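You operate a simulated robot arm through the tools that you are given. There is no shell and no other tool. Be economical: measure what you need, move in short steps, check, and stop when the job is done.

The job below is to be done with a simulated robot arm. You get a single attempt, and the scene is never put back.

TASK
Lift the yellow cylinder onto the blue trestles with the yellow bar.
Fine: latch shut before the lift; free the bar's hooks afterwards; the bar stays on the crane.

The check looks at the end state, three seconds after you hand in, the way a careful person would. Anything else that was tipped, shoved, dropped, spilled or broken makes it a failure.

THE ROBOT
A 7-joint arm with a two-finger parallel gripper on a trunk, on a base that drives. Base frame: it is fixed to the floor where the robot stands at the start and does not move with it; the origin is under the middle of the robot, x ahead of it, y to its left, z up. Units: mm, rad, N and s.
With the tool pointing down near the work surface it reaches from about 100 to 480 mm from the robot's upright axis, wherever it stands. Its first joint turns from -2.007 to 2.007 rad. Places, roughly: black plate [2250, -2250, 500]; blue motor [3000, 0, 250]; green gearbox [4250, -500, 250]; grey crate [2250, 250, 250]; grey motor [2500, -2500, 500]; tops of the blue trestles [3300, -2600, 600]; yellow bar [750, -1750, 750]; yellow cylinder [1500, -2000, 500]; yellow latch [1800, -900, 1400]; yellow railing [4750, -2250, 250]. Payload 3.91 kg.
The tool frame sits at the grasp point between the pads (the TCP): z along the fingers, y along the line on which they close. The tips reach 30 mm beyond it. Largest opening 110 mm; finger width 20, thickness 10; the body of the gripper, 48 by 112 mm, starts 55 mm behind the TCP.
Orientation is that of the tool frame in the base frame, as a unit quaternion [x, y, z, w]. With the fingers straight down and closing along the base's y, the tool's x points along the base's -x, its y along +y and its z along -z.

THE INTERFACE
- The arm moves only by the tool jog_arm. Its argument "deltas" is a list of rows, each a list of 7 numbers: the finger opening in mm, from 0 to 110, then the shift along the base's x, y, z in units of 250 mm (1.0 is 250 mm), then the turn, a rotation vector about the base's x, y, z in units of 60 degrees (1.0 is 60 degrees). In form: [[jaw, x, y, z, rx, ry, rz], ...]. A call has 1 to 20 rows; each row is the pose to reach, as a shift and turn from the pose commanded when the call began. A call with a number of a shift or a turn outside -1 to 1 is refused whole. Rows are played at 5 a second. More than 50 mm and 0.15 rad between two rows, or a gripper value outside its range, and nothing of the call is played. Where a pose cannot be reached the arm comes as near as it can. A force on the tool above 90 N (or 10 N above the force at the start of the call, whichever is more), or a blocked arm, ends the call early, and 0.2 s more pass. The fingers move at their own pace (about 153 mm/s each) and stop on an object; they squeeze with about 42 N. The grip force told is the motor's: it shows also when the fingers shut on nothing. Time passes only in rows, and 0.2 s behind the last, so rows that repeat a pose let the fingers close. It gives the time, the measured TCP pose, the force on the tool (base axes), the opening and the grip force at its end, in the units of the frame above (readings bear some noise), with the torque about the TCP (base axes, N m) and any sound that the robot's microphone picked up, and new pictures: "show" is both (left out), scene, wrist or none.
- Cameras (640 x 400 px; columns grow to the right, rows downward): "scene" is now at [229.9, 174.5, 1487.6]; the picture's right is [-0.32, -0.95, 0.00], its down [-0.33, 0.11, -0.94] and it looks along [0.89, -0.30, -0.35] (base axes); focal length 251 px, centre (320, 200). "wrist" rides on the gripper at [72, 17, -103] in the tool frame; the picture's right is [-0.23, 0.97, 0.00], its down [-0.76, -0.18, -0.62] and it looks along [-0.61, -0.14, 0.78] (tool axes); focal length 222 px, centre (320, 200).
- lift_body(by): slides the trunk up (or, below 0, down) by that many mm; the arm and the scene camera ride with it, the base frame stays. It gives what a move gives, with no picture.
- drive_base(legs): drives the robot by 1 to 6 legs, each [ahead, left, turn to the left] in mm, mm and rad, along the robot's own axes; the way and the turn of a leg run together, so that a leg with both is an arc; at most 1500 mm and 3.142 rad a leg. The arm and the cameras ride along, it lands a little off, and it stops where it bumps. It gives what a move gives, and a new picture of the scene camera.
- pan_tilt(pan, tilt): turns the head with the scene camera to pan (to the left, within 1.396 rad either way) and tilt (down, from -0.506 to 1.204), counted from straight ahead of the robot. It gives what a move gives, and a new picture of the scene camera.
- point_at(camera, pixels): for up to 12 pixels [column, row] of the newest picture of that camera ("zoom" is the newest enlarged one), the place [x, y, z] in the base frame of the surface seen there, good to about 3 mm. It takes no simulated time.
- zoom(camera, box): a new picture of the part [left, top, right, bottom] of that camera's present view, enlarged. It takes no simulated time.
- sign_off(): hands the job in; it is judged then, once.

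Go step by step. Measure first, check grasps and placings, and put right what went wrong. The budget is 80 turns and 260 pictures, counting those below and the enlarged ones. Unless the task says otherwise, let go and move clear before handing in, and close with one line.

The tools are called as name(argument=value, ...) on one line, values as JSON. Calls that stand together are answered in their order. jog_arm: Moves the arm, as the interface text tells. Its arguments: {"type":"object","properties":{"deltas":{"type":"array","items":{"type":"array","items":{"type":"number"}}},"show":{"type":"string","enum":["both","scene","wrist","none"]}},"required":["deltas"]} The other tools are called the same way: lift_body (by) slides the trunk up or down; drive_base (legs) drives the base; pan_tilt (pan, tilt) turns the head that bears the scene camera; point_at (camera, pixels) gives the place of the surface under pixels of a picture; zoom (camera, box) takes an enlarged picture of a part of a camera's view; sign_off () hands the job in.

At the start:

```text
clock: 0.0
tcp_pos: [504.7, 108.2, 1417.9]
tool_rot: [0.0, 1.0, 0.0, 0.0]
force: [-0.6, 0.7, -0.7]
wrist_torque: [0.02, -0.01, 0.0]
grip_width: 110.0
gripper_force: 0.0
trunk travel left (down, up): [-800.0, 190.0]
robot x, y, heading: [-0.2, -2.8, 0.001]
head pan, tilt: [-0.326, 0.361]
```

scene: 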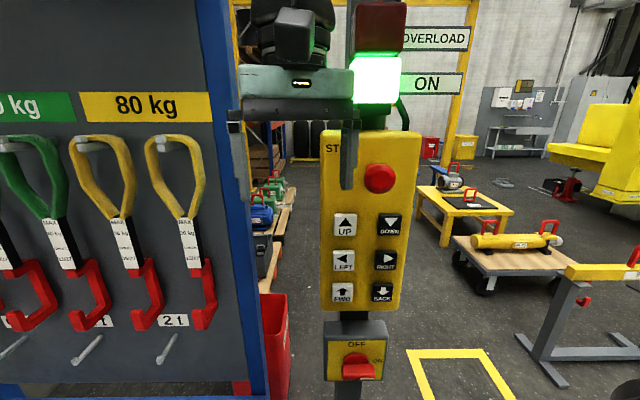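
wrist: 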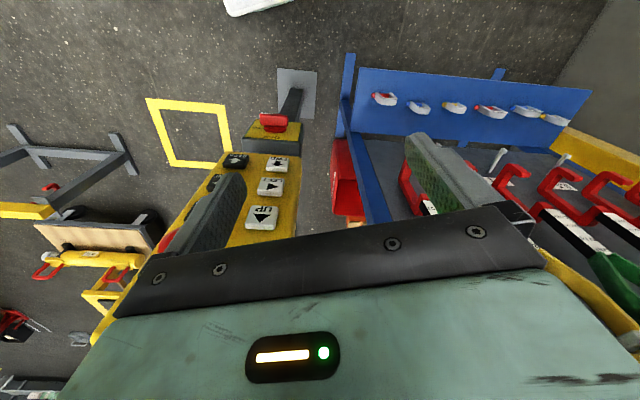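

The scene shows a crane pendant (buttons around pixel 365,255), a rack of slings, the yellow cylinder on a cart (515,240), and part of the yellow bar at the right (600,270). I'll look around to see the crane hook and the bar.

zoom(camera="scene", box=[300, 0, 460, 400])

pan_tilt(pan=-0.9, tilt=0.2)

```text
1.00 times, centred on (380, 200) of scene (not enlarged: the box is as wide or as high as the picture)
```

zoom: 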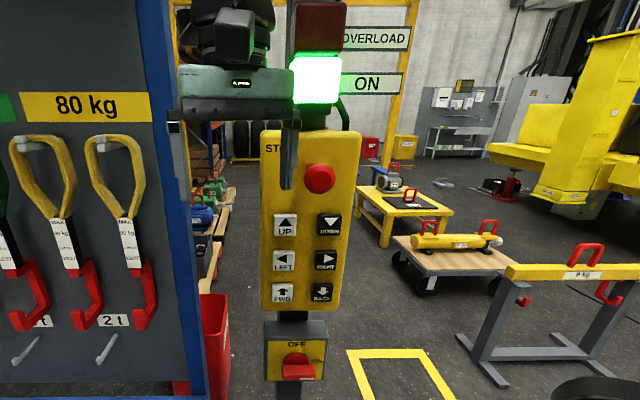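

```text
clock: 1.0
tcp_pos: [504.3, 107.9, 1417.2]
tool_rot: [0.0, 1.0, -0.001, 0.0]
force: [-1.4, -0.2, 0.2]
wrist_torque: [0.03, -0.02, 0.01]
grip_width: 109.9
gripper_force: 0.0
trunk travel left (down, up): [-800.0, 190.0]
robot x, y, heading: [0.5, 0.3, -0.001]
head pan, tilt: [-0.901, 0.201]
```

scene: 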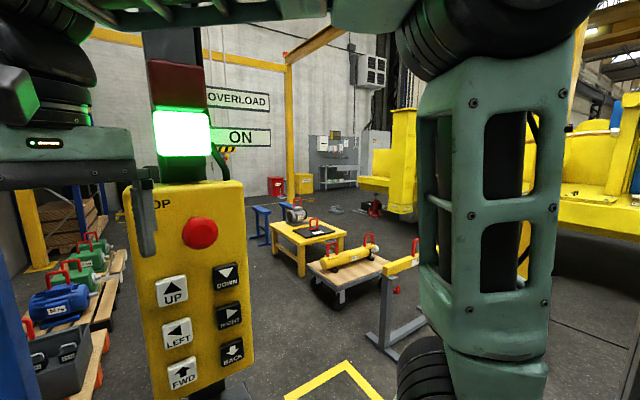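

The hook block (striped, at 222,155) hangs behind the lamp and the bar is at the right. I'll measure the pendant and enlarge the labels.

point_at(camera="scene", pixels=[[173, 291], [228, 277], [178, 333], [231, 315], [183, 375], [233, 350], [200, 232], [222, 152], [350, 250], [400, 265], [345, 375], [287, 260]])

zoom(camera="scene", box=[240, 180, 440, 305])

zoom(camera="scene", box=[195, 100, 315, 175])

pan_tilt(pan=-1.39, tilt=0.4)

```text
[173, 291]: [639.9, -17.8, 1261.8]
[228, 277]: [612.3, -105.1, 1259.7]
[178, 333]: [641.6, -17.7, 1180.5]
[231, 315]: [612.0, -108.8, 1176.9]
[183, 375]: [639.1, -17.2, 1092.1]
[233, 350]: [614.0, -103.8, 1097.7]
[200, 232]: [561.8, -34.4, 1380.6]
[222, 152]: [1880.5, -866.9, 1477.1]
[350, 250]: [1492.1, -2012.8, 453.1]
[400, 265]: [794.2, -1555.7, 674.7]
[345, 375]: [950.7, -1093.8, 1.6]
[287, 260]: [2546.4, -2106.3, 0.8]
```

```text
3.20 times, centred on (340, 242) of scene
```

zoom: 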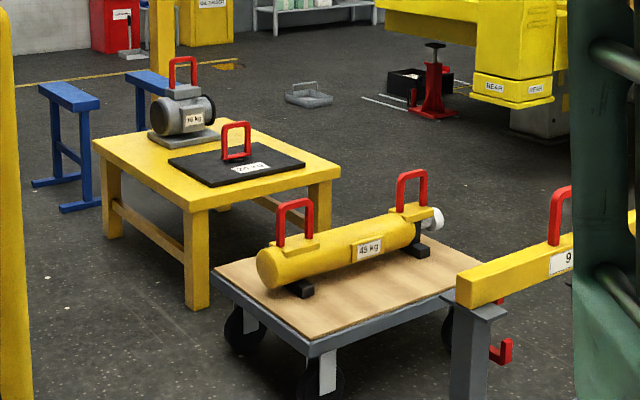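

```text
5.33 times, centred on (255, 138) of scene
```

zoom: 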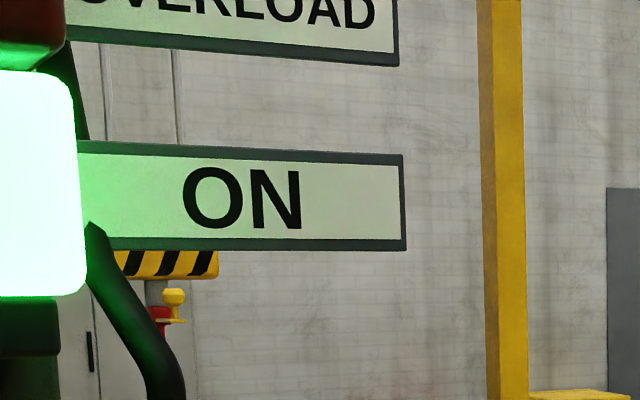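

```text
clock: 1.9
tcp_pos: [503.9, 109.1, 1416.6]
tool_rot: [-0.001, 1.0, 0.001, 0.0]
force: [-0.2, -0.7, -0.2]
wrist_torque: [0.0, 0.02, -0.01]
grip_width: 110.2
gripper_force: 0.1
trunk travel left (down, up): [-800.0, 190.0]
robot x, y, heading: [-3.1, 3.2, 0.002]
head pan, tilt: [-1.389, 0.4]
```

scene: 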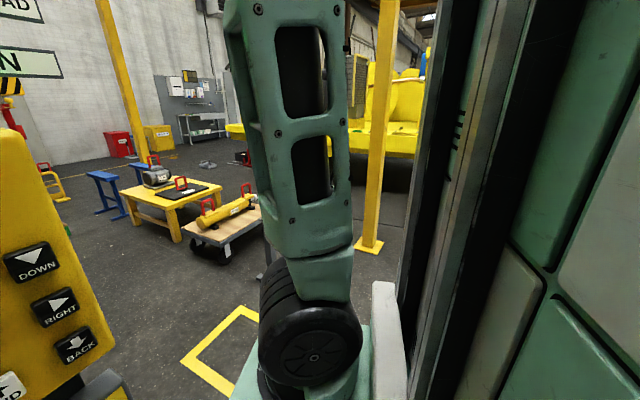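

The arm blocks the view on this side. I'll back off 600 mm and turn toward the right to see the crane hook and the bar properly.

drive_base(legs=[[-500, 0, 0], [0, 0, -0.7]])

pan_tilt(pan=0.1, tilt=0.2)

```text
clock: 6.7
tcp_pos: [-46.0, -241.6, 1416.6]
tool_rot: [0.341, 0.94, 0.0, 0.0]
force: [-0.4, -0.8, 0.7]
wrist_torque: [0.04, -0.01, 0.02]
grip_width: 109.8
gripper_force: 0.1
trunk travel left (down, up): [-800.0, 190.0]
robot x, y, heading: [-503.3, 1.7, -0.697]
head pan, tilt: [-1.389, 0.4]
```

scene: 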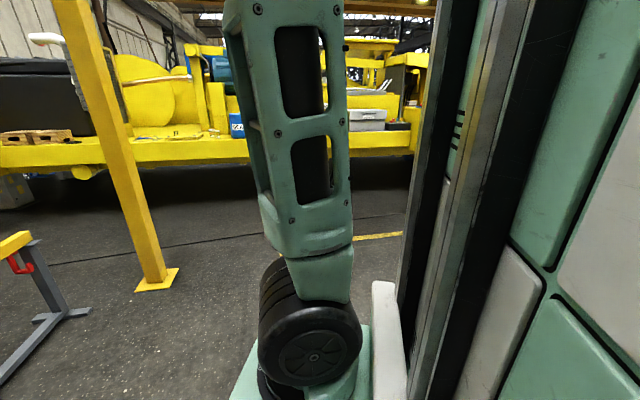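

```text
clock: 8.3
tcp_pos: [-44.7, -239.9, 1415.9]
tool_rot: [0.34, 0.94, 0.0, 0.0]
force: [0.2, -0.8, -0.3]
wrist_torque: [-0.01, -0.04, 0.01]
grip_width: 109.9
gripper_force: 0.2
trunk travel left (down, up): [-800.0, 190.0]
robot x, y, heading: [-501.0, 1.1, -0.693]
head pan, tilt: [0.099, 0.201]
```

scene: 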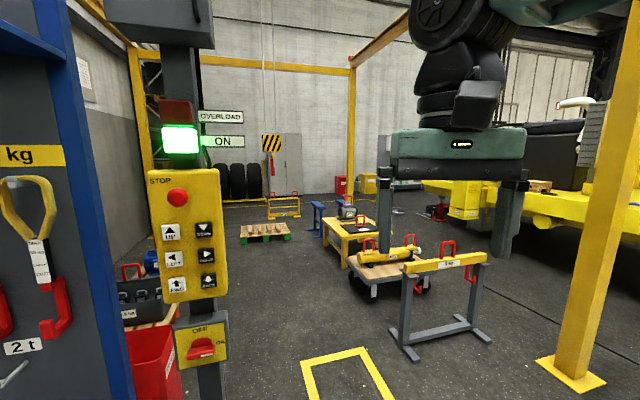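

Now the hook (272,150), the bar on its stand (445,262), cylinder and pendant are visible. I'll zoom in on each and measure.

zoom(camera="scene", box=[232, 120, 312, 220])

zoom(camera="scene", box=[340, 190, 500, 290])

point_at(camera="scene", pixels=[[447, 243], [408, 270], [482, 256], [407, 287], [469, 277], [371, 243], [409, 238], [272, 166], [317, 208], [341, 207], [310, 365], [345, 350]])

zoom(camera="scene", box=[90, 80, 250, 400])

```text
4.00 times, centred on (272, 170) of scene
```

zoom: 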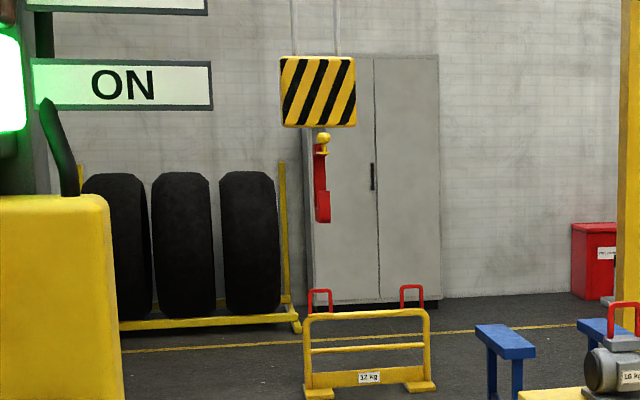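

```text
4.00 times, centred on (420, 240) of scene
```

zoom: 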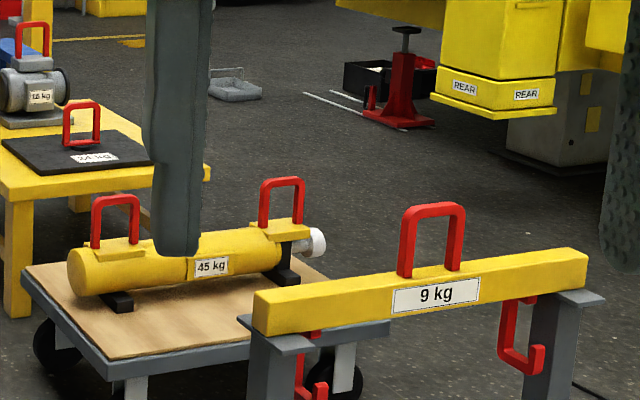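

```text
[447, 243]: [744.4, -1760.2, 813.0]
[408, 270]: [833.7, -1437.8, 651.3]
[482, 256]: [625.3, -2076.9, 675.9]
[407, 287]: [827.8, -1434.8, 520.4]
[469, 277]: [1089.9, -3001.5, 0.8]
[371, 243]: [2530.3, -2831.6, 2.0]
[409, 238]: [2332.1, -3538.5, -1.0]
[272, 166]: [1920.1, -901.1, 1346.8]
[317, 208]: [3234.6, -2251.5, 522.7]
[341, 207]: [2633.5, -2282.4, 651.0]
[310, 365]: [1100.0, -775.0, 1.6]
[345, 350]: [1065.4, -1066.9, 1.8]
```

```text
1.25 times, centred on (170, 240) of scene
```

zoom: 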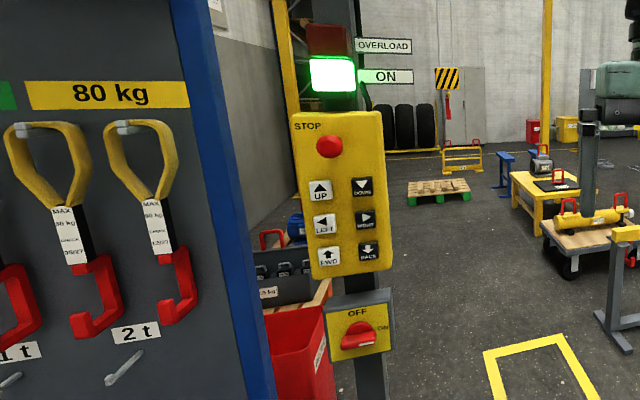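

Bar centre is about (744,-1760), with its bail top at z 813. I'll zoom tighter on the crane hook, the bar's hooks and the cylinder's handles.

zoom(camera="scene", box=[256, 130, 288, 180])

zoom(camera="scene", box=[400, 235, 490, 295])

zoom(camera="scene", box=[345, 220, 435, 280])

zoom(camera="scene", box=[300, 190, 380, 250])

```text
8.00 times, centred on (272, 155) of scene
```

zoom: 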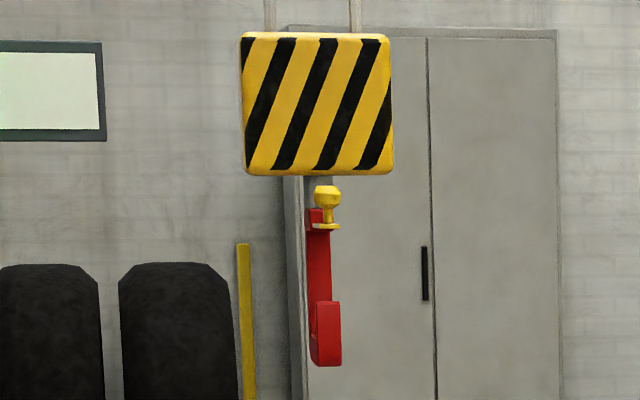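

```text
6.67 times, centred on (445, 265) of scene
```

zoom: 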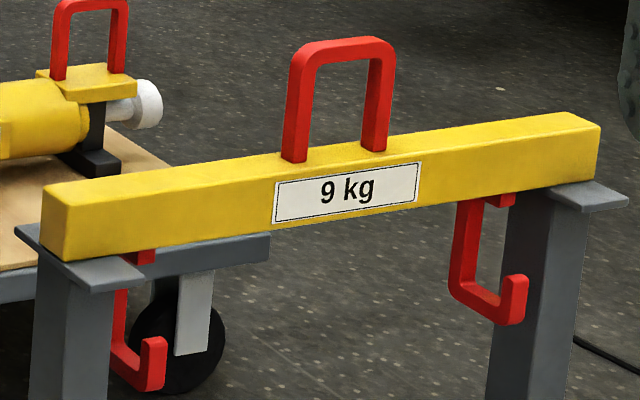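

```text
6.67 times, centred on (390, 250) of scene
```

zoom: 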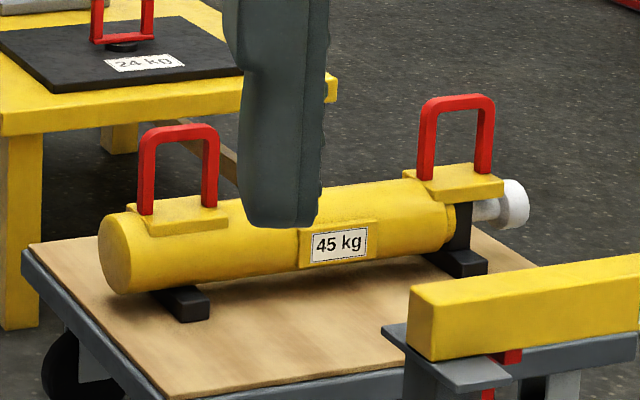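

```text
6.67 times, centred on (340, 220) of scene
```

zoom: 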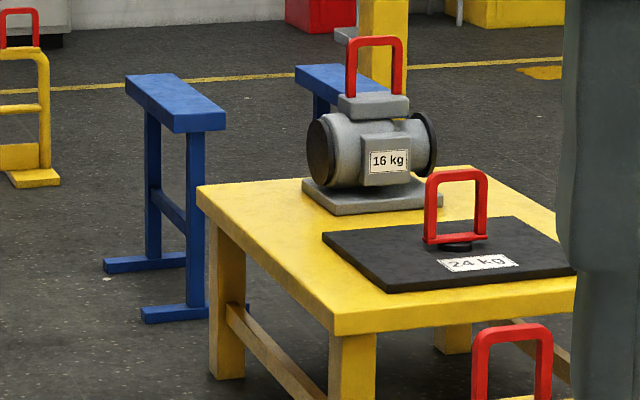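

The bar's hooks open toward -u, where u is (0.955,-0.296), the pendant facing direction. The crane hook opens the same way, and its yellow latch knob is up. I'll drive to the pendant at heading -0.30, staying right of it so the camera sees past, and turn the tool horizontal.

drive_base(legs=[[0, 0, 0.393], [330, 0, 0]])

jog_arm(deltas=[[0, 0, 0, 0, -0.0415, -0.1337, 0], [0, 0, 0, 0, -0.083, -0.267, 0], [0, 0, 0, 0, -0.1243, -0.401, 0], [0, 0, 0, 0, -0.166, -0.535, 0], [0, 0, 0, 0, -0.207, -0.668, 0], [0, 0, 0, 0, -0.249, -0.802, 0], [0, 0, 0, 0, -0.29, -0.936, 0]], show="none")

jog_arm(deltas=[[0, 0, 0, -0.1, -0.0415, -0.1337, 0], [0, 0, 0, -0.2, -0.083, -0.267, 0], [0, 0, 0, -0.3, -0.1243, -0.401, 0], [0, 0, 0, -0.4, -0.156, -0.503, 0], [0, 0, 0, -0.5, -0.156, -0.503, 0]])

```text
clock: 11.7
tcp_pos: [326.2, -145.3, 1418.1]
tool_rot: [0.151, 0.988, 0.0, -0.001]
force: [0.0, 0.2, 0.2]
wrist_torque: [0.02, 0.0, -0.02]
grip_width: 110.1
gripper_force: 0.1
trunk travel left (down, up): [-800.0, 190.0]
robot x, y, heading: [-187.0, -100.6, -0.303]
head pan, tilt: [0.099, 0.201]
```

scene: 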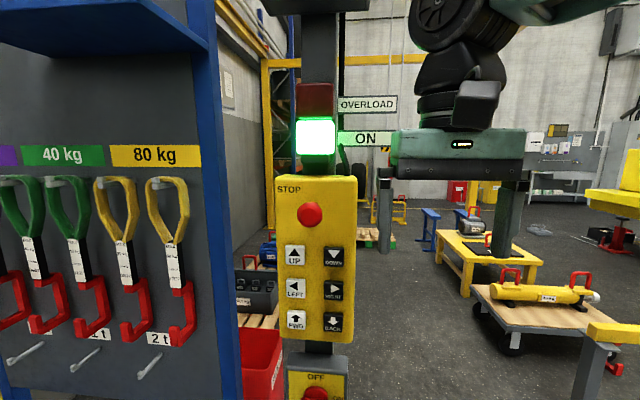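

```text
clock: 13.3
tcp_pos: [325.7, -144.9, 1415.9]
tool_rot: [0.131, 0.861, -0.072, 0.487]
force: [-0.1, 0.6, -0.4]
wrist_torque: [0.03, 0.02, -0.01]
grip_width: 0.0
gripper_force: 38.0
trunk travel left (down, up): [-800.0, 190.0]
robot x, y, heading: [-186.7, -100.5, -0.307]
head pan, tilt: [0.099, 0.201]
```

```text
clock: 14.5
tcp_pos: [345.1, -121.7, 1301.0]
tool_rot: [0.106, 0.696, -0.105, 0.702]
force: [-1.4, -0.1, 0.9]
wrist_torque: [-0.04, 0.0, 0.04]
grip_width: 0.0
gripper_force: 37.4
out of reach, approached as far as the arm can: row 4, 5
trunk travel left (down, up): [-800.0, 190.0]
robot x, y, heading: [-190.5, -99.8, -0.3]
head pan, tilt: [0.099, 0.201]
```

scene: 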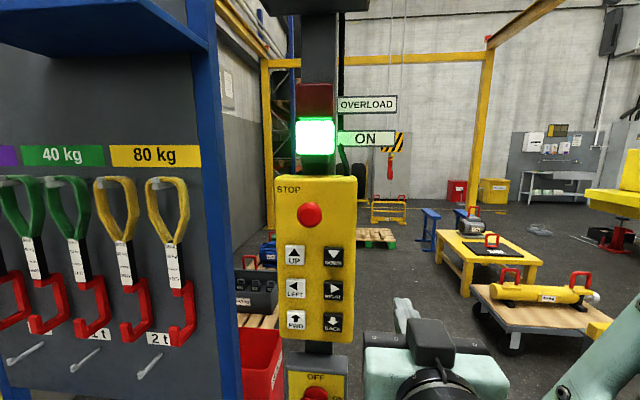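
wrist: 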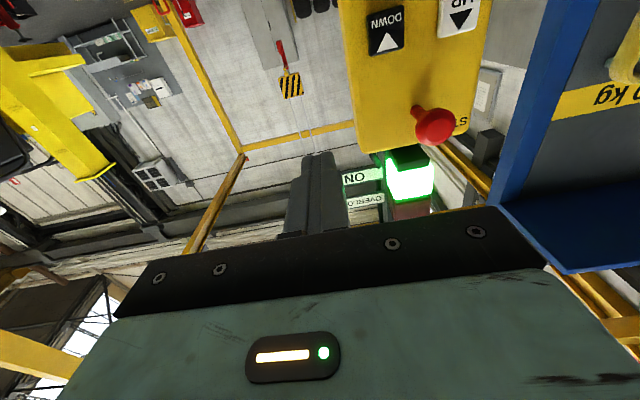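

Good view: the hook (390,155) and all buttons are visible past the pendant. I'll measure the buttons precisely.

point_at(camera="scene", pixels=[[295, 250], [333, 251], [295, 284], [333, 285], [296, 316], [333, 318], [310, 205], [345, 265], [275, 270], [389, 168], [390, 158], [394, 142]])

zoom(camera="scene", box=[270, 180, 366, 240])

zoom(camera="scene", box=[376, 130, 408, 185])

```text
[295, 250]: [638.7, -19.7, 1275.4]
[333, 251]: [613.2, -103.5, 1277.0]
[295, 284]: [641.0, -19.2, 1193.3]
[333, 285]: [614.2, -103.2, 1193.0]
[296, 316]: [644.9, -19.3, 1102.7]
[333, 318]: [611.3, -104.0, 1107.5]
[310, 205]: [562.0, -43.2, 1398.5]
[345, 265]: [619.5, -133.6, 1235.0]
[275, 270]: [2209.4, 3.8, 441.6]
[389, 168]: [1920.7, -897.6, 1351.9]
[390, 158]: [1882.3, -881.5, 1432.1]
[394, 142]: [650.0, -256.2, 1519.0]
```

```text
6.67 times, centred on (318, 210) of scene
```

zoom: 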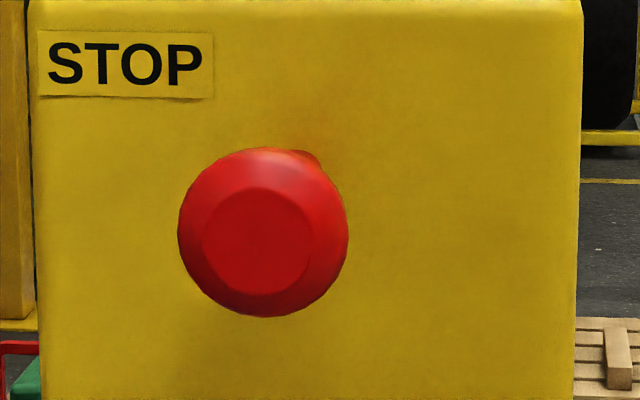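

```text
7.27 times, centred on (392, 158) of scene
```

zoom: 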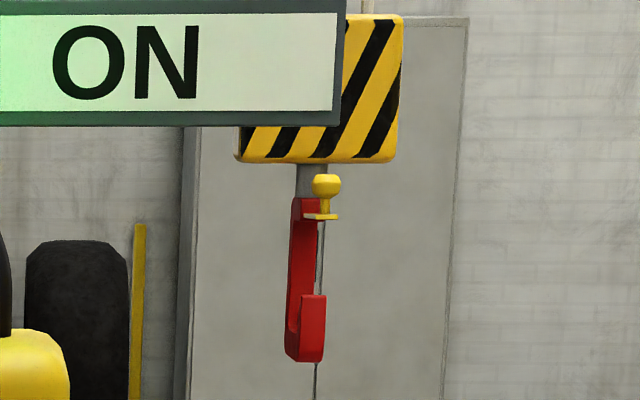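

Buttons in (u,v): left column v≈171, right column v≈83, face u≈617, rows z 1275/1193/1105. I'll test the arm's reach sideways and down before I approach.

jog_arm(deltas=[[0, 0.1, 0.15, 0, 0, 0, 0], [0, 0.2, 0.3, 0, 0, 0, 0], [0, 0.25, 0.45, 0, 0, 0, 0], [0, 0.3, 0.6, 0, 0, 0, 0], [0, 0.3, 0.6, -0.2, 0, 0, 0], [0, 0.3, 0.6, -0.4, 0, 0, 0], [0, 0.3, 0.6, -0.6, 0, 0, 0], [0, 0.3, 0.6, -0.8, 0, 0, 0]])

```text
clock: 16.3
tcp_pos: [419.7, 28.3, 1101.1]
tool_rot: [0.107, 0.697, -0.106, 0.701]
force: [-0.5, -0.5, 0.5]
wrist_torque: [0.0, 0.02, 0.02]
grip_width: 0.2
gripper_force: 37.3
trunk travel left (down, up): [-800.0, 190.0]
robot x, y, heading: [-190.6, -101.3, -0.305]
head pan, tilt: [0.099, 0.201]
```

scene: 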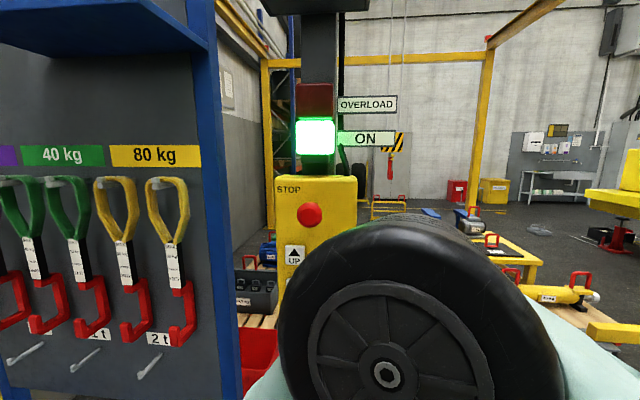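
wrist: 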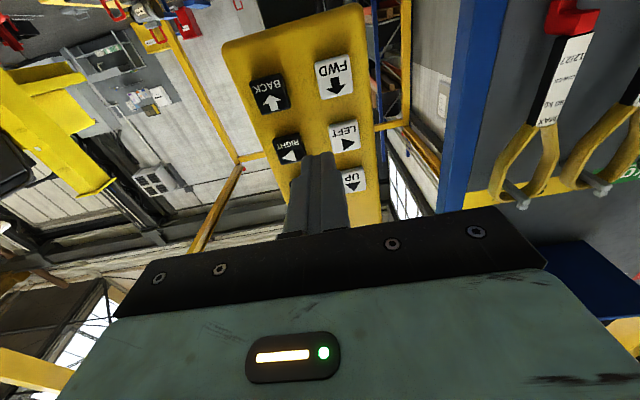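

Reach is fine here. I'll raise the trunk 100 mm for a better view and drive ahead 140 mm so the tips come near the panel.

lift_body(by=100)

drive_base(legs=[[140, 0, 0]])

```text
clock: 17.6
tcp_pos: [420.9, 27.7, 1199.3]
tool_rot: [0.107, 0.697, -0.106, 0.701]
force: [0.1, -0.7, 0.2]
wrist_torque: [0.0, -0.03, -0.03]
grip_width: 0.2
gripper_force: 38.4
trunk travel left (down, up): [-900.0, 90.0]
robot x, y, heading: [-184.7, -100.9, -0.306]
head pan, tilt: [0.099, 0.201]
```

```text
clock: 18.9
tcp_pos: [554.9, -12.8, 1199.7]
tool_rot: [0.106, 0.697, -0.105, 0.702]
force: [0.1, -0.3, -0.6]
wrist_torque: [0.01, -0.01, 0.01]
grip_width: 0.3
gripper_force: 37.8
trunk travel left (down, up): [-900.0, 90.0]
robot x, y, heading: [-51.3, -140.8, -0.302]
head pan, tilt: [0.099, 0.201]
```

scene: 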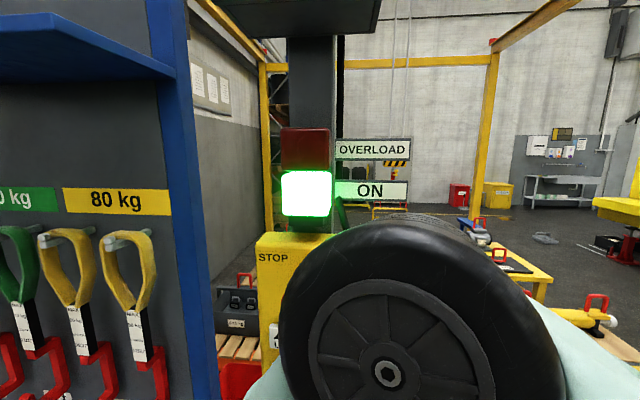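

The tips are 53 mm short of the panel plane. I'll align with RIGHT (v 83, z 1193), press lightly, and come back.

jog_arm(deltas=[[0, -0.041, -0.132, -0.013, 0, 0, 0], [0, -0.082, -0.264, -0.027, 0, 0, 0], [0, 0.071, -0.311, -0.027, 0, 0, 0], [0, 0.14, -0.333, -0.027, 0, 0, 0]])

```text
clock: 19.9
tcp_pos: [589.7, -96.4, 1193.0]
tool_rot: [0.107, 0.697, -0.106, 0.702]
force: [-3.5, 0.7, -0.7]
wrist_torque: [0.02, 0.02, -0.04]
grip_width: 0.0
gripper_force: 37.7
trunk travel left (down, up): [-900.0, 90.0]
robot x, y, heading: [-54.0, -144.9, -0.306]
head pan, tilt: [0.099, 0.201]
```

scene: 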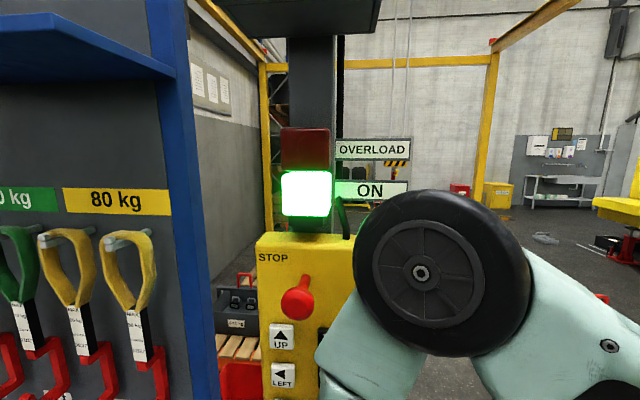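
wrist: 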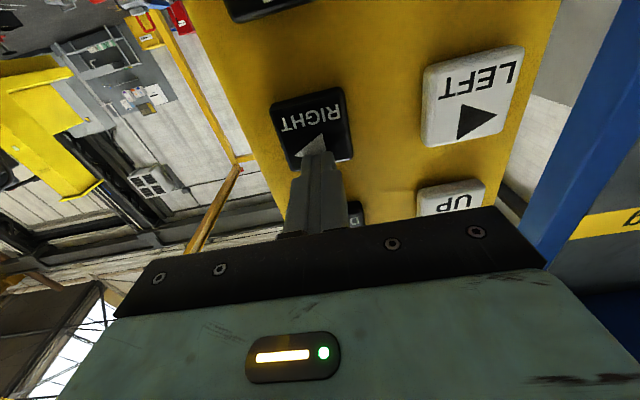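

The tip touches RIGHT (force -3.5 N). I'll press 7 mm deeper for a second, then release and listen.

jog_arm(deltas=[[0, 0.027, -0.008, 0, 0, 0, 0], [0, 0.027, -0.008, 0, 0, 0, 0], [0, 0.027, -0.008, 0, 0, 0, 0], [0, 0.027, -0.008, 0, 0, 0, 0], [0, 0.027, -0.008, 0, 0, 0, 0]])

jog_arm(deltas=[[0, -0.084, 0.026, 0, 0, 0, 0]])

```text
clock: 21.1
tcp_pos: [595.0, -96.8, 1193.2]
tool_rot: [0.105, 0.697, -0.104, 0.702]
force: [-27.7, 2.8, -4.4]
wrist_torque: [0.04, 0.23, -0.2]
grip_width: 0.3
gripper_force: 37.6
trunk travel left (down, up): [-900.0, 90.0]
robot x, y, heading: [-50.7, -140.9, -0.303]
head pan, tilt: [0.099, 0.201]
```

scene: 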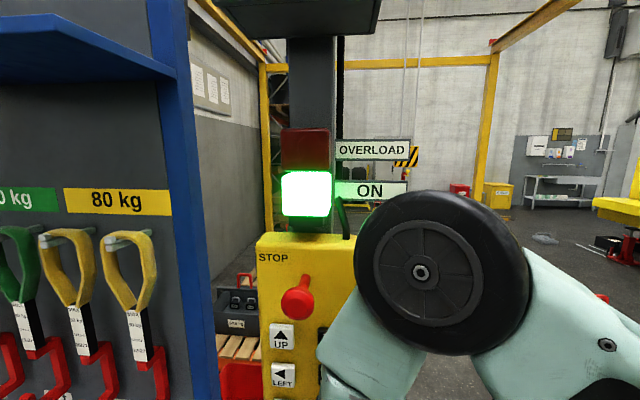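
wrist: 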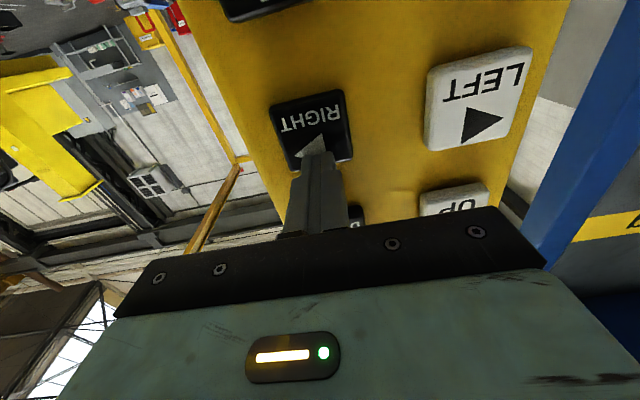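

```text
clock: 21.5
tcp_pos: [577.3, -92.2, 1193.4]
tool_rot: [0.107, 0.695, -0.105, 0.703]
force: [-0.8, -0.3, 0.3]
wrist_torque: [-0.01, -0.02, 0.01]
grip_width: 0.0
gripper_force: 37.9
trunk travel left (down, up): [-900.0, 90.0]
robot x, y, heading: [-53.0, -141.0, -0.302]
head pan, tilt: [0.099, 0.201]
```

scene: 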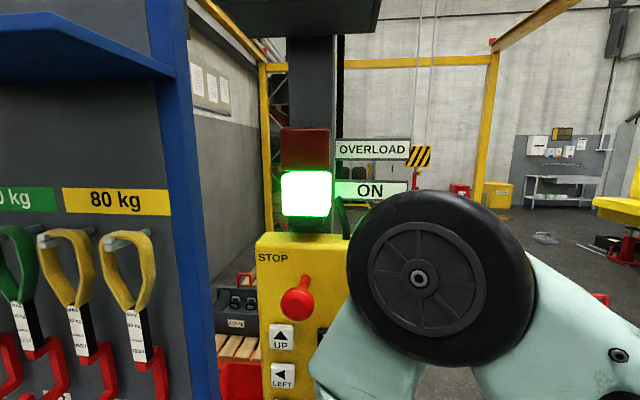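
wrist: 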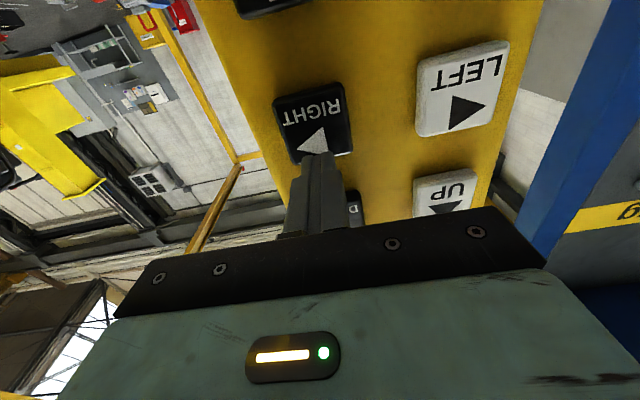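

RIGHT works: the block moved right to (419,156). I'll measure it for the speed.

point_at(camera="scene", pixels=[[419, 156], [428, 155], [413, 161], [416, 186]])

```text
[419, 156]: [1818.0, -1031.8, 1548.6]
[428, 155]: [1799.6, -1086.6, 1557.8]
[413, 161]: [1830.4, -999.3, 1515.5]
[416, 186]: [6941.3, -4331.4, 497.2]
```

The crane runs at roughly 115 mm/s. RIGHT needs about 1040 mm more, so I'll hold it 3.6 s and re-measure.

jog_arm(deltas=[[0, 0.084, -0.026, 0, 0, 0, 0], [0, 0.084, -0.026, 0, 0, 0, 0], [0, 0.084, -0.026, 0, 0, 0, 0], [0, 0.084, -0.026, 0, 0, 0, 0], [0, 0.084, -0.026, 0, 0, 0, 0], [0, 0.084, -0.026, 0, 0, 0, 0], [0, 0.084, -0.026, 0, 0, 0, 0], [0, 0.084, -0.026, 0, 0, 0, 0], [0, 0.084, -0.026, 0, 0, 0, 0], [0, 0.084, -0.026, 0, 0, 0, 0], [0, 0.084, -0.026, 0, 0, 0, 0], [0, 0.084, -0.026, 0, 0, 0, 0], [0, 0.084, -0.026, 0, 0, 0, 0], [0, 0.084, -0.026, 0, 0, 0, 0], [0, 0.084, -0.026, 0, 0, 0, 0], [0, 0.084, -0.026, 0, 0, 0, 0], [0, 0.084, -0.026, 0, 0, 0, 0], [0, 0.084, -0.026, 0, 0, 0, 0], [0, 0, 0, 0, 0, 0, 0]], show="scene")

```text
clock: 25.5
tcp_pos: [577.4, -92.5, 1193.8]
tool_rot: [0.107, 0.695, -0.105, 0.703]
force: [0.2, -0.3, -0.8]
wrist_torque: [-0.03, -0.03, 0.01]
grip_width: 0.0
gripper_force: 37.3
trunk travel left (down, up): [-900.0, 90.0]
robot x, y, heading: [-54.0, -139.1, -0.3]
head pan, tilt: [0.099, 0.201]
```

scene: 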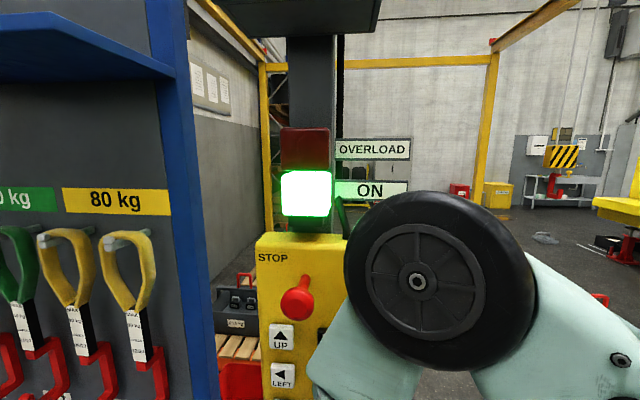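

The block moved to (562,157) with the hook visible at (553,187). I'll pan right and measure.

point_at(camera="scene", pixels=[[548, 160], [562, 158], [577, 156], [552, 192], [556, 195], [553, 185]])

pan_tilt(pan=-0.75, tilt=0.35)

```text
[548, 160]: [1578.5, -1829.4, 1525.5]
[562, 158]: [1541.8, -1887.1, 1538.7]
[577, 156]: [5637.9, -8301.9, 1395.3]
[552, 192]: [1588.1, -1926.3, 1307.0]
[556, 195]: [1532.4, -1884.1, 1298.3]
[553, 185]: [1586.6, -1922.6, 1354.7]
```

```text
clock: 26.7
tcp_pos: [575.8, -91.2, 1193.2]
tool_rot: [0.105, 0.697, -0.104, 0.702]
force: [-0.2, 0.3, -1.1]
wrist_torque: [0.0, 0.0, -0.02]
grip_width: 0.0
gripper_force: 38.3
trunk travel left (down, up): [-900.0, 90.0]
robot x, y, heading: [-52.1, -141.8, -0.301]
head pan, tilt: [-0.75, 0.351]
```

scene: 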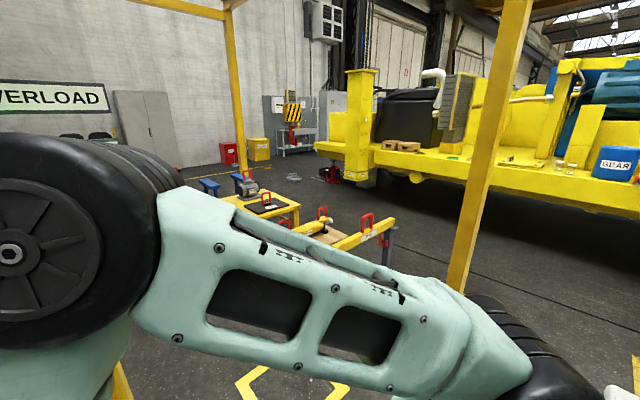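

From here the hook, bar and cylinder are all visible. I'll zoom in for precise measurements.

zoom(camera="scene", box=[272, 95, 312, 160])

zoom(camera="scene", box=[280, 195, 410, 265])

point_at(camera="zoom", pixels=[[405, 100], [437, 95], [422, 88], [215, 75], [225, 60], [420, 195], [540, 135], [290, 240], [400, 130], [200, 130]])

```text
6.15 times, centred on (292, 128) of scene
```

zoom: 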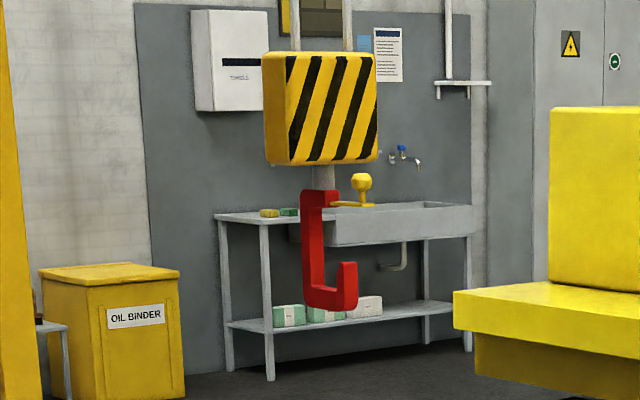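

```text
4.92 times, centred on (345, 230) of scene
```

zoom: 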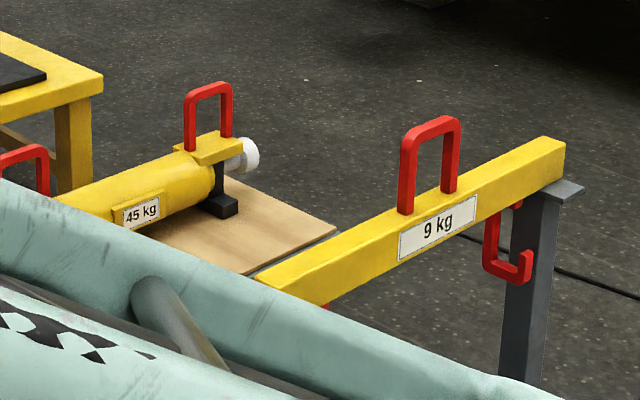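

```text
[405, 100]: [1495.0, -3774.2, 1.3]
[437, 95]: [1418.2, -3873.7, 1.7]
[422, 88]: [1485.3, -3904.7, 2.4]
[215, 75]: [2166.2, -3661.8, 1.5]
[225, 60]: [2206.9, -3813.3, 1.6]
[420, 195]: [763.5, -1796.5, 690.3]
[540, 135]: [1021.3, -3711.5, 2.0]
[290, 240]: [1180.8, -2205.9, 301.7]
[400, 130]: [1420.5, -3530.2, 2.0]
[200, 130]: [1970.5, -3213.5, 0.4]
```

The latch sticks out horizontally with its knob up, so it is open. I'll re-measure the bail, handle and hook with correct pixels, one zoom at a time.

point_at(camera="zoom", pixels=[[432, 127], [406, 190], [450, 165], [430, 121], [491, 240], [525, 265], [208, 91], [189, 130], [227, 115], [30, 155], [560, 160], [275, 285]])

zoom(camera="scene", box=[272, 95, 312, 160])

point_at(camera="zoom", pixels=[[350, 285], [313, 250], [330, 297], [363, 182], [340, 204], [310, 200], [270, 120], [320, 110], [374, 105]])

```text
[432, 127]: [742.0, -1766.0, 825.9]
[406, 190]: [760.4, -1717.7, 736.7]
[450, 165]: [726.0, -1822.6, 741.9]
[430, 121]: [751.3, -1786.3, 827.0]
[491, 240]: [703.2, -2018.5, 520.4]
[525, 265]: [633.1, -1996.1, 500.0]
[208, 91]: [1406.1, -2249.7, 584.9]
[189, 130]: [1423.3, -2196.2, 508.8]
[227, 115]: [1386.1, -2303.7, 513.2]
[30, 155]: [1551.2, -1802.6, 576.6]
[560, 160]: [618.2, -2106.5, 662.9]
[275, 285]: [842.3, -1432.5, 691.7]
```

```text
6.15 times, centred on (292, 128) of scene
```

zoom: 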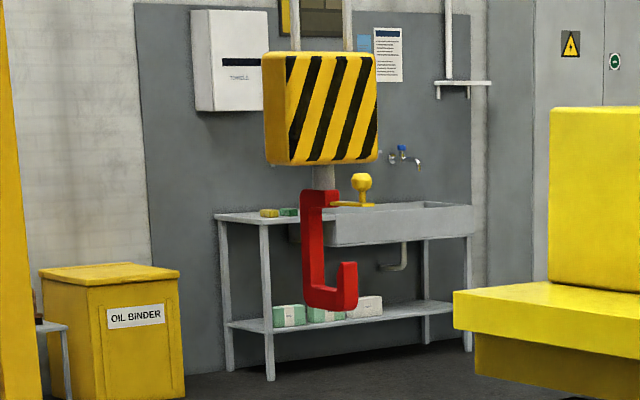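

```text
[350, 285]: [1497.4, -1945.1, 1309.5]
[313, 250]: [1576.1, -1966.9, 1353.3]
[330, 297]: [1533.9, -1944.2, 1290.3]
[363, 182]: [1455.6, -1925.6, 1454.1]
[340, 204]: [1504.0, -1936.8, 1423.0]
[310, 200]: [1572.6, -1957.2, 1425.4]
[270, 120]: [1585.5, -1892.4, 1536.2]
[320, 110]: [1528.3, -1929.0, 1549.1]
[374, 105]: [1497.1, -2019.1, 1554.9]
```

Hook is at v≈-1415, tip u≈2007. The bail centre is v≈-1470, u≈1233, with rail top z 827. Next I'll move to BACK (88 mm below RIGHT) and hold it about 2.2 s.

jog_arm(deltas=[[0, -0.076, 0.024, -0.18, 0, 0, 0], [0, -0.076, 0.024, -0.352, 0, 0, 0], [0, 0, 0, -0.352, 0, 0, 0], [0, 0.084, -0.026, -0.352, 0, 0, 0], [0, 0.084, -0.026, -0.352, 0, 0, 0], [0, 0.084, -0.026, -0.352, 0, 0, 0], [0, 0.084, -0.026, -0.352, 0, 0, 0], [0, 0.084, -0.026, -0.352, 0, 0, 0], [0, 0.084, -0.026, -0.352, 0, 0, 0], [0, 0.084, -0.026, -0.352, 0, 0, 0], [0, 0.084, -0.026, -0.352, 0, 0, 0], [0, 0.084, -0.026, -0.352, 0, 0, 0], [0, 0.084, -0.026, -0.352, 0, 0, 0], [0, 0.084, -0.026, -0.352, 0, 0, 0], [0, 0, 0, -0.352, 0, 0, 0], [0, 0, 0, -0.352, 0, 0, 0], [0, 0, 0, -0.352, 0, 0, 0], [0, 0, 0, -0.352, 0, 0, 0]], show="both")

```text
clock: 30.5
tcp_pos: [575.8, -90.9, 1104.8]
tool_rot: [0.106, 0.696, -0.105, 0.702]
force: [0.6, 0.4, -0.2]
wrist_torque: [0.03, -0.04, 0.01]
grip_width: 0.1
gripper_force: 37.3
trunk travel left (down, up): [-900.0, 90.0]
robot x, y, heading: [-51.1, -144.4, -0.299]
head pan, tilt: [-0.75, 0.351]
```

scene: 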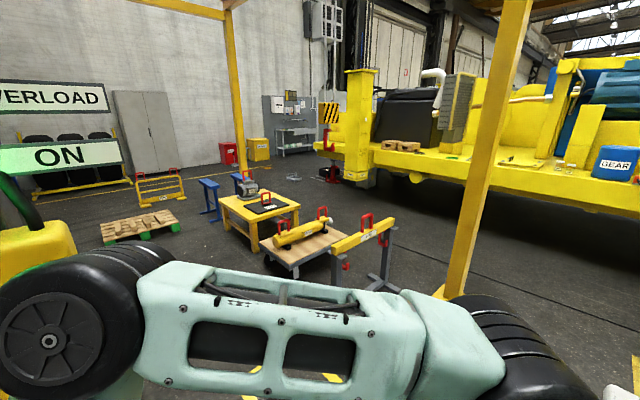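
wrist: 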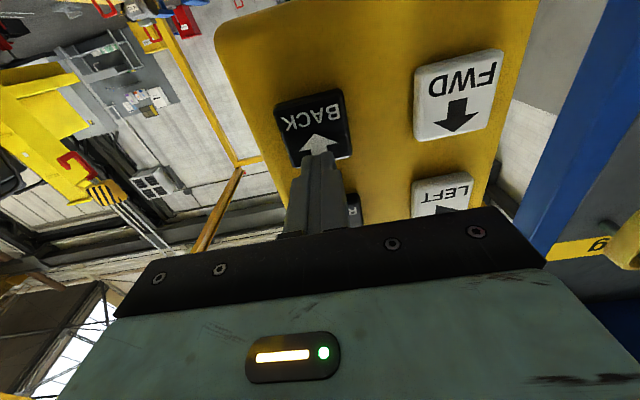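

Excellent view of everything, with the hook block now at (330,115). I'll measure the hook by zoom.

zoom(camera="scene", box=[302, 95, 352, 170])

```text
5.33 times, centred on (327, 132) of scene
```

zoom: 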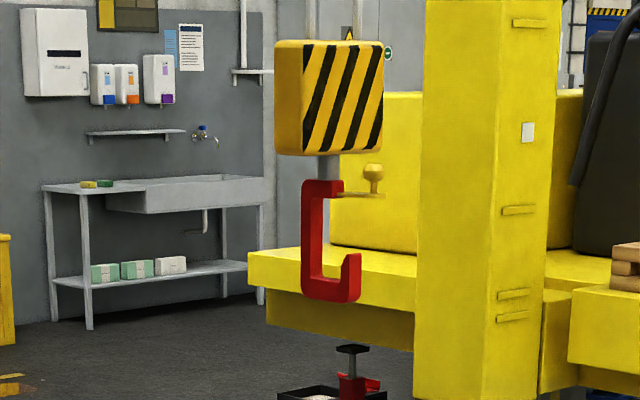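

point_at(camera="zoom", pixels=[[353, 272], [309, 230], [332, 290], [373, 173], [355, 194], [330, 187], [320, 170], [280, 100], [303, 60], [355, 257]])

```text
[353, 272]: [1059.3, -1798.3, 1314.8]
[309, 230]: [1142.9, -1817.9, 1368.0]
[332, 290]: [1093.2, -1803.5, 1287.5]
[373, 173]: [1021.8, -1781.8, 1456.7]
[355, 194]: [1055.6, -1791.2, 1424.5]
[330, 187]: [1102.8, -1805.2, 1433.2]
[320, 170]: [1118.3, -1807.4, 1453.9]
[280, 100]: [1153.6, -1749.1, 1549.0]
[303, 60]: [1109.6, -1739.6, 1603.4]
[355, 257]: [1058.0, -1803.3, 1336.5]
```

The hook moved back 461 mm (tip u 1545, v≈-1408). It needs about -230 in u and -60 in v: BACK 1.4 s, then RIGHT 0.8 s.

jog_arm(deltas=[[0, 0.084, -0.026, 0, 0, 0, 0], [0, 0.084, -0.026, 0, 0, 0, 0], [0, 0.084, -0.026, 0, 0, 0, 0], [0, 0.084, -0.026, 0, 0, 0, 0], [0, 0.084, -0.026, 0, 0, 0, 0], [0, 0.084, -0.026, 0, 0, 0, 0], [0, 0.084, -0.026, 0, 0, 0, 0], [0, 0, 0, 0, 0, 0, 0], [0, -0.076, 0.024, 0.18, 0, 0, 0], [0, -0.076, 0.024, 0.352, 0, 0, 0], [0, 0.084, -0.026, 0.352, 0, 0, 0], [0, 0.084, -0.026, 0.352, 0, 0, 0], [0, 0.084, -0.026, 0.352, 0, 0, 0], [0, 0.084, -0.026, 0.352, 0, 0, 0], [0, 0, 0, 0.352, 0, 0, 0], [0, 0, 0, 0.352, 0, 0, 0], [0, 0, 0, 0.352, 0, 0, 0], [0, 0, 0, 0.352, 0, 0, 0]], show="scene")

zoom(camera="scene", box=[312, 90, 402, 170])

```text
clock: 34.3
tcp_pos: [575.2, -91.5, 1193.6]
tool_rot: [0.106, 0.697, -0.105, 0.701]
force: [0.0, -0.1, -0.4]
wrist_torque: [0.03, -0.01, 0.0]
grip_width: 0.1
gripper_force: 38.3
trunk travel left (down, up): [-900.0, 90.0]
robot x, y, heading: [-54.1, -138.9, -0.303]
head pan, tilt: [-0.75, 0.351]
```

scene: 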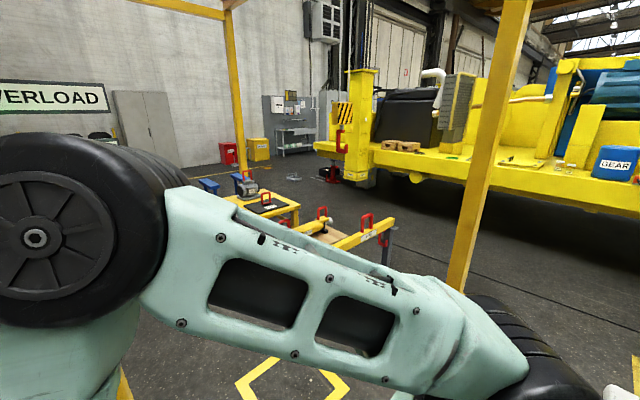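

```text
5.00 times, centred on (357, 130) of scene
```

zoom: 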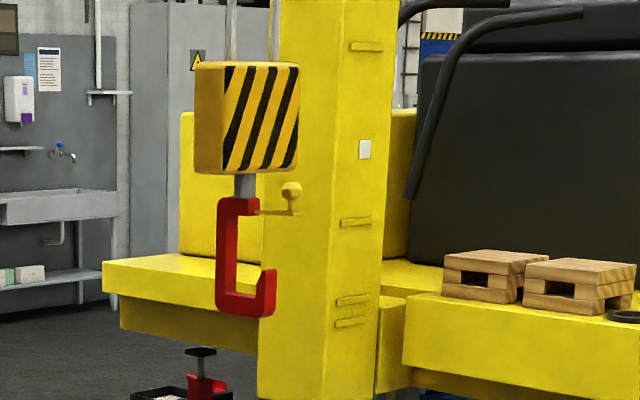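

point_at(camera="zoom", pixels=[[267, 290], [225, 250], [245, 306], [291, 190], [270, 213], [245, 205], [269, 274], [264, 310]])

```text
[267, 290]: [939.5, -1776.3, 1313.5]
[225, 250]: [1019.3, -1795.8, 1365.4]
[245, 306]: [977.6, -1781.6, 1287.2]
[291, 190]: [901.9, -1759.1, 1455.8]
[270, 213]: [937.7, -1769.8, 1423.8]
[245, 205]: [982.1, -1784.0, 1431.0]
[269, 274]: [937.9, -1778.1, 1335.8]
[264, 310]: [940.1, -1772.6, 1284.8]
```

RIGHT 0.8 s moved 16 mm and BACK 1.4 s moved 121 mm, so the start is a soft ramp. Next: RIGHT for 1.0 s (about 45 mm) and BACK for 1.4 s (about 115 mm).

jog_arm(deltas=[[0, 0.084, -0.026, 0, 0, 0, 0], [0, 0.084, -0.026, 0, 0, 0, 0], [0, 0.084, -0.026, 0, 0, 0, 0], [0, 0.084, -0.026, 0, 0, 0, 0], [0, 0.084, -0.026, 0, 0, 0, 0], [0, 0, 0, 0, 0, 0, 0], [0, -0.076, 0.024, -0.18, 0, 0, 0], [0, -0.076, 0.024, -0.352, 0, 0, 0], [0, 0, 0, -0.352, 0, 0, 0], [0, 0.084, -0.026, -0.352, 0, 0, 0], [0, 0.084, -0.026, -0.352, 0, 0, 0], [0, 0.084, -0.026, -0.352, 0, 0, 0], [0, 0.084, -0.026, -0.352, 0, 0, 0], [0, 0.084, -0.026, -0.352, 0, 0, 0], [0, 0.084, -0.026, -0.352, 0, 0, 0], [0, 0.084, -0.026, -0.352, 0, 0, 0], [0, 0, 0, -0.352, 0, 0, 0], [0, 0, 0, -0.352, 0, 0, 0], [0, 0, 0, -0.352, 0, 0, 0], [0, 0, 0, -0.352, 0, 0, 0]], show="scene")

zoom(camera="scene", box=[312, 90, 402, 170])

```text
clock: 38.5
tcp_pos: [575.4, -90.9, 1105.3]
tool_rot: [0.106, 0.697, -0.105, 0.702]
force: [-1.0, 0.1, -0.2]
wrist_torque: [0.02, 0.05, 0.03]
grip_width: 0.0
gripper_force: 37.1
trunk travel left (down, up): [-900.0, 90.0]
robot x, y, heading: [-52.9, -142.9, -0.301]
head pan, tilt: [-0.75, 0.351]
```

scene: 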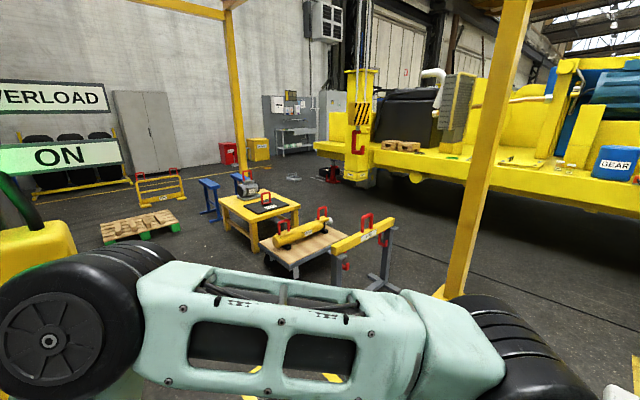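

```text
5.00 times, centred on (357, 130) of scene
```

zoom: 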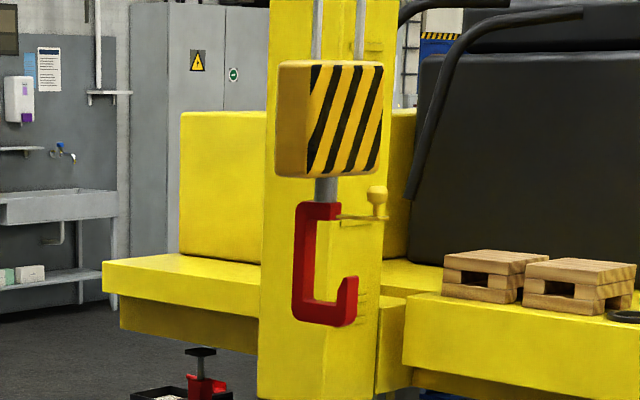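

point_at(camera="zoom", pixels=[[348, 300], [302, 260], [325, 315], [377, 195], [345, 217], [320, 212], [350, 283], [320, 190]])

zoom(camera="scene", box=[320, 195, 410, 295])

```text
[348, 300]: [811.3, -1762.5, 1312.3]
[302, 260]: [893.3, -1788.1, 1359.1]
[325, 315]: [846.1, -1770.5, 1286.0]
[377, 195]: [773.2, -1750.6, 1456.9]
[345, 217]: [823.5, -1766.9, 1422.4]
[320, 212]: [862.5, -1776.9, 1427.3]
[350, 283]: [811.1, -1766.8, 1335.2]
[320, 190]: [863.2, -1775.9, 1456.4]
```

```text
4.00 times, centred on (365, 245) of scene
```

zoom: 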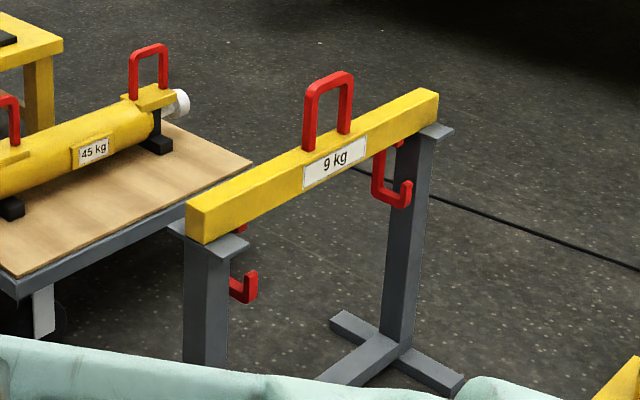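

Hook tip is now at u≈1297 with its side face at v≈-1442. I'll measure the bail legs more exactly, plus the bar's hooks and the cylinder handles.

point_at(camera="zoom", pixels=[[306, 130], [314, 130], [345, 118], [351, 115], [330, 85], [322, 95], [375, 185], [405, 195], [245, 290], [380, 200], [165, 70], [134, 80]])

zoom(camera="scene", box=[350, 208, 382, 240])

```text
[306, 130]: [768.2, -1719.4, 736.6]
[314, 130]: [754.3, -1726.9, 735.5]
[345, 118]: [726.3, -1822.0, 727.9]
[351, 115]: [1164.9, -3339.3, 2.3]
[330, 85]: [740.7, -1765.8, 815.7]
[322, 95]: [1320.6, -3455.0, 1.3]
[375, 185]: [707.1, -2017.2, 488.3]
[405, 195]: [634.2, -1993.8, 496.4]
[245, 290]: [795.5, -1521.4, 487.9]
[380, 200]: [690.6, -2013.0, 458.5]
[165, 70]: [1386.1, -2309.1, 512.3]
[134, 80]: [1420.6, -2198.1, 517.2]
```

```text
12.50 times, centred on (366, 224) of scene
```

zoom: 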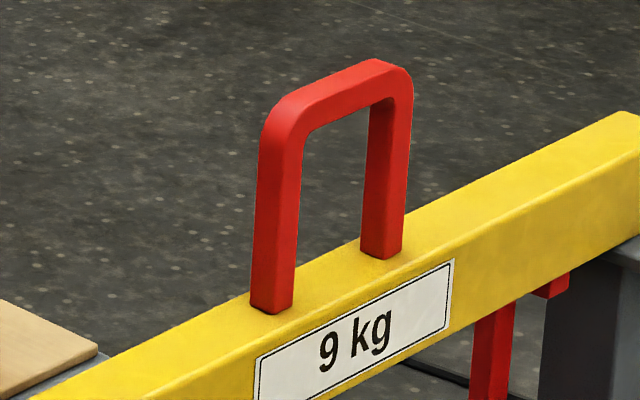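

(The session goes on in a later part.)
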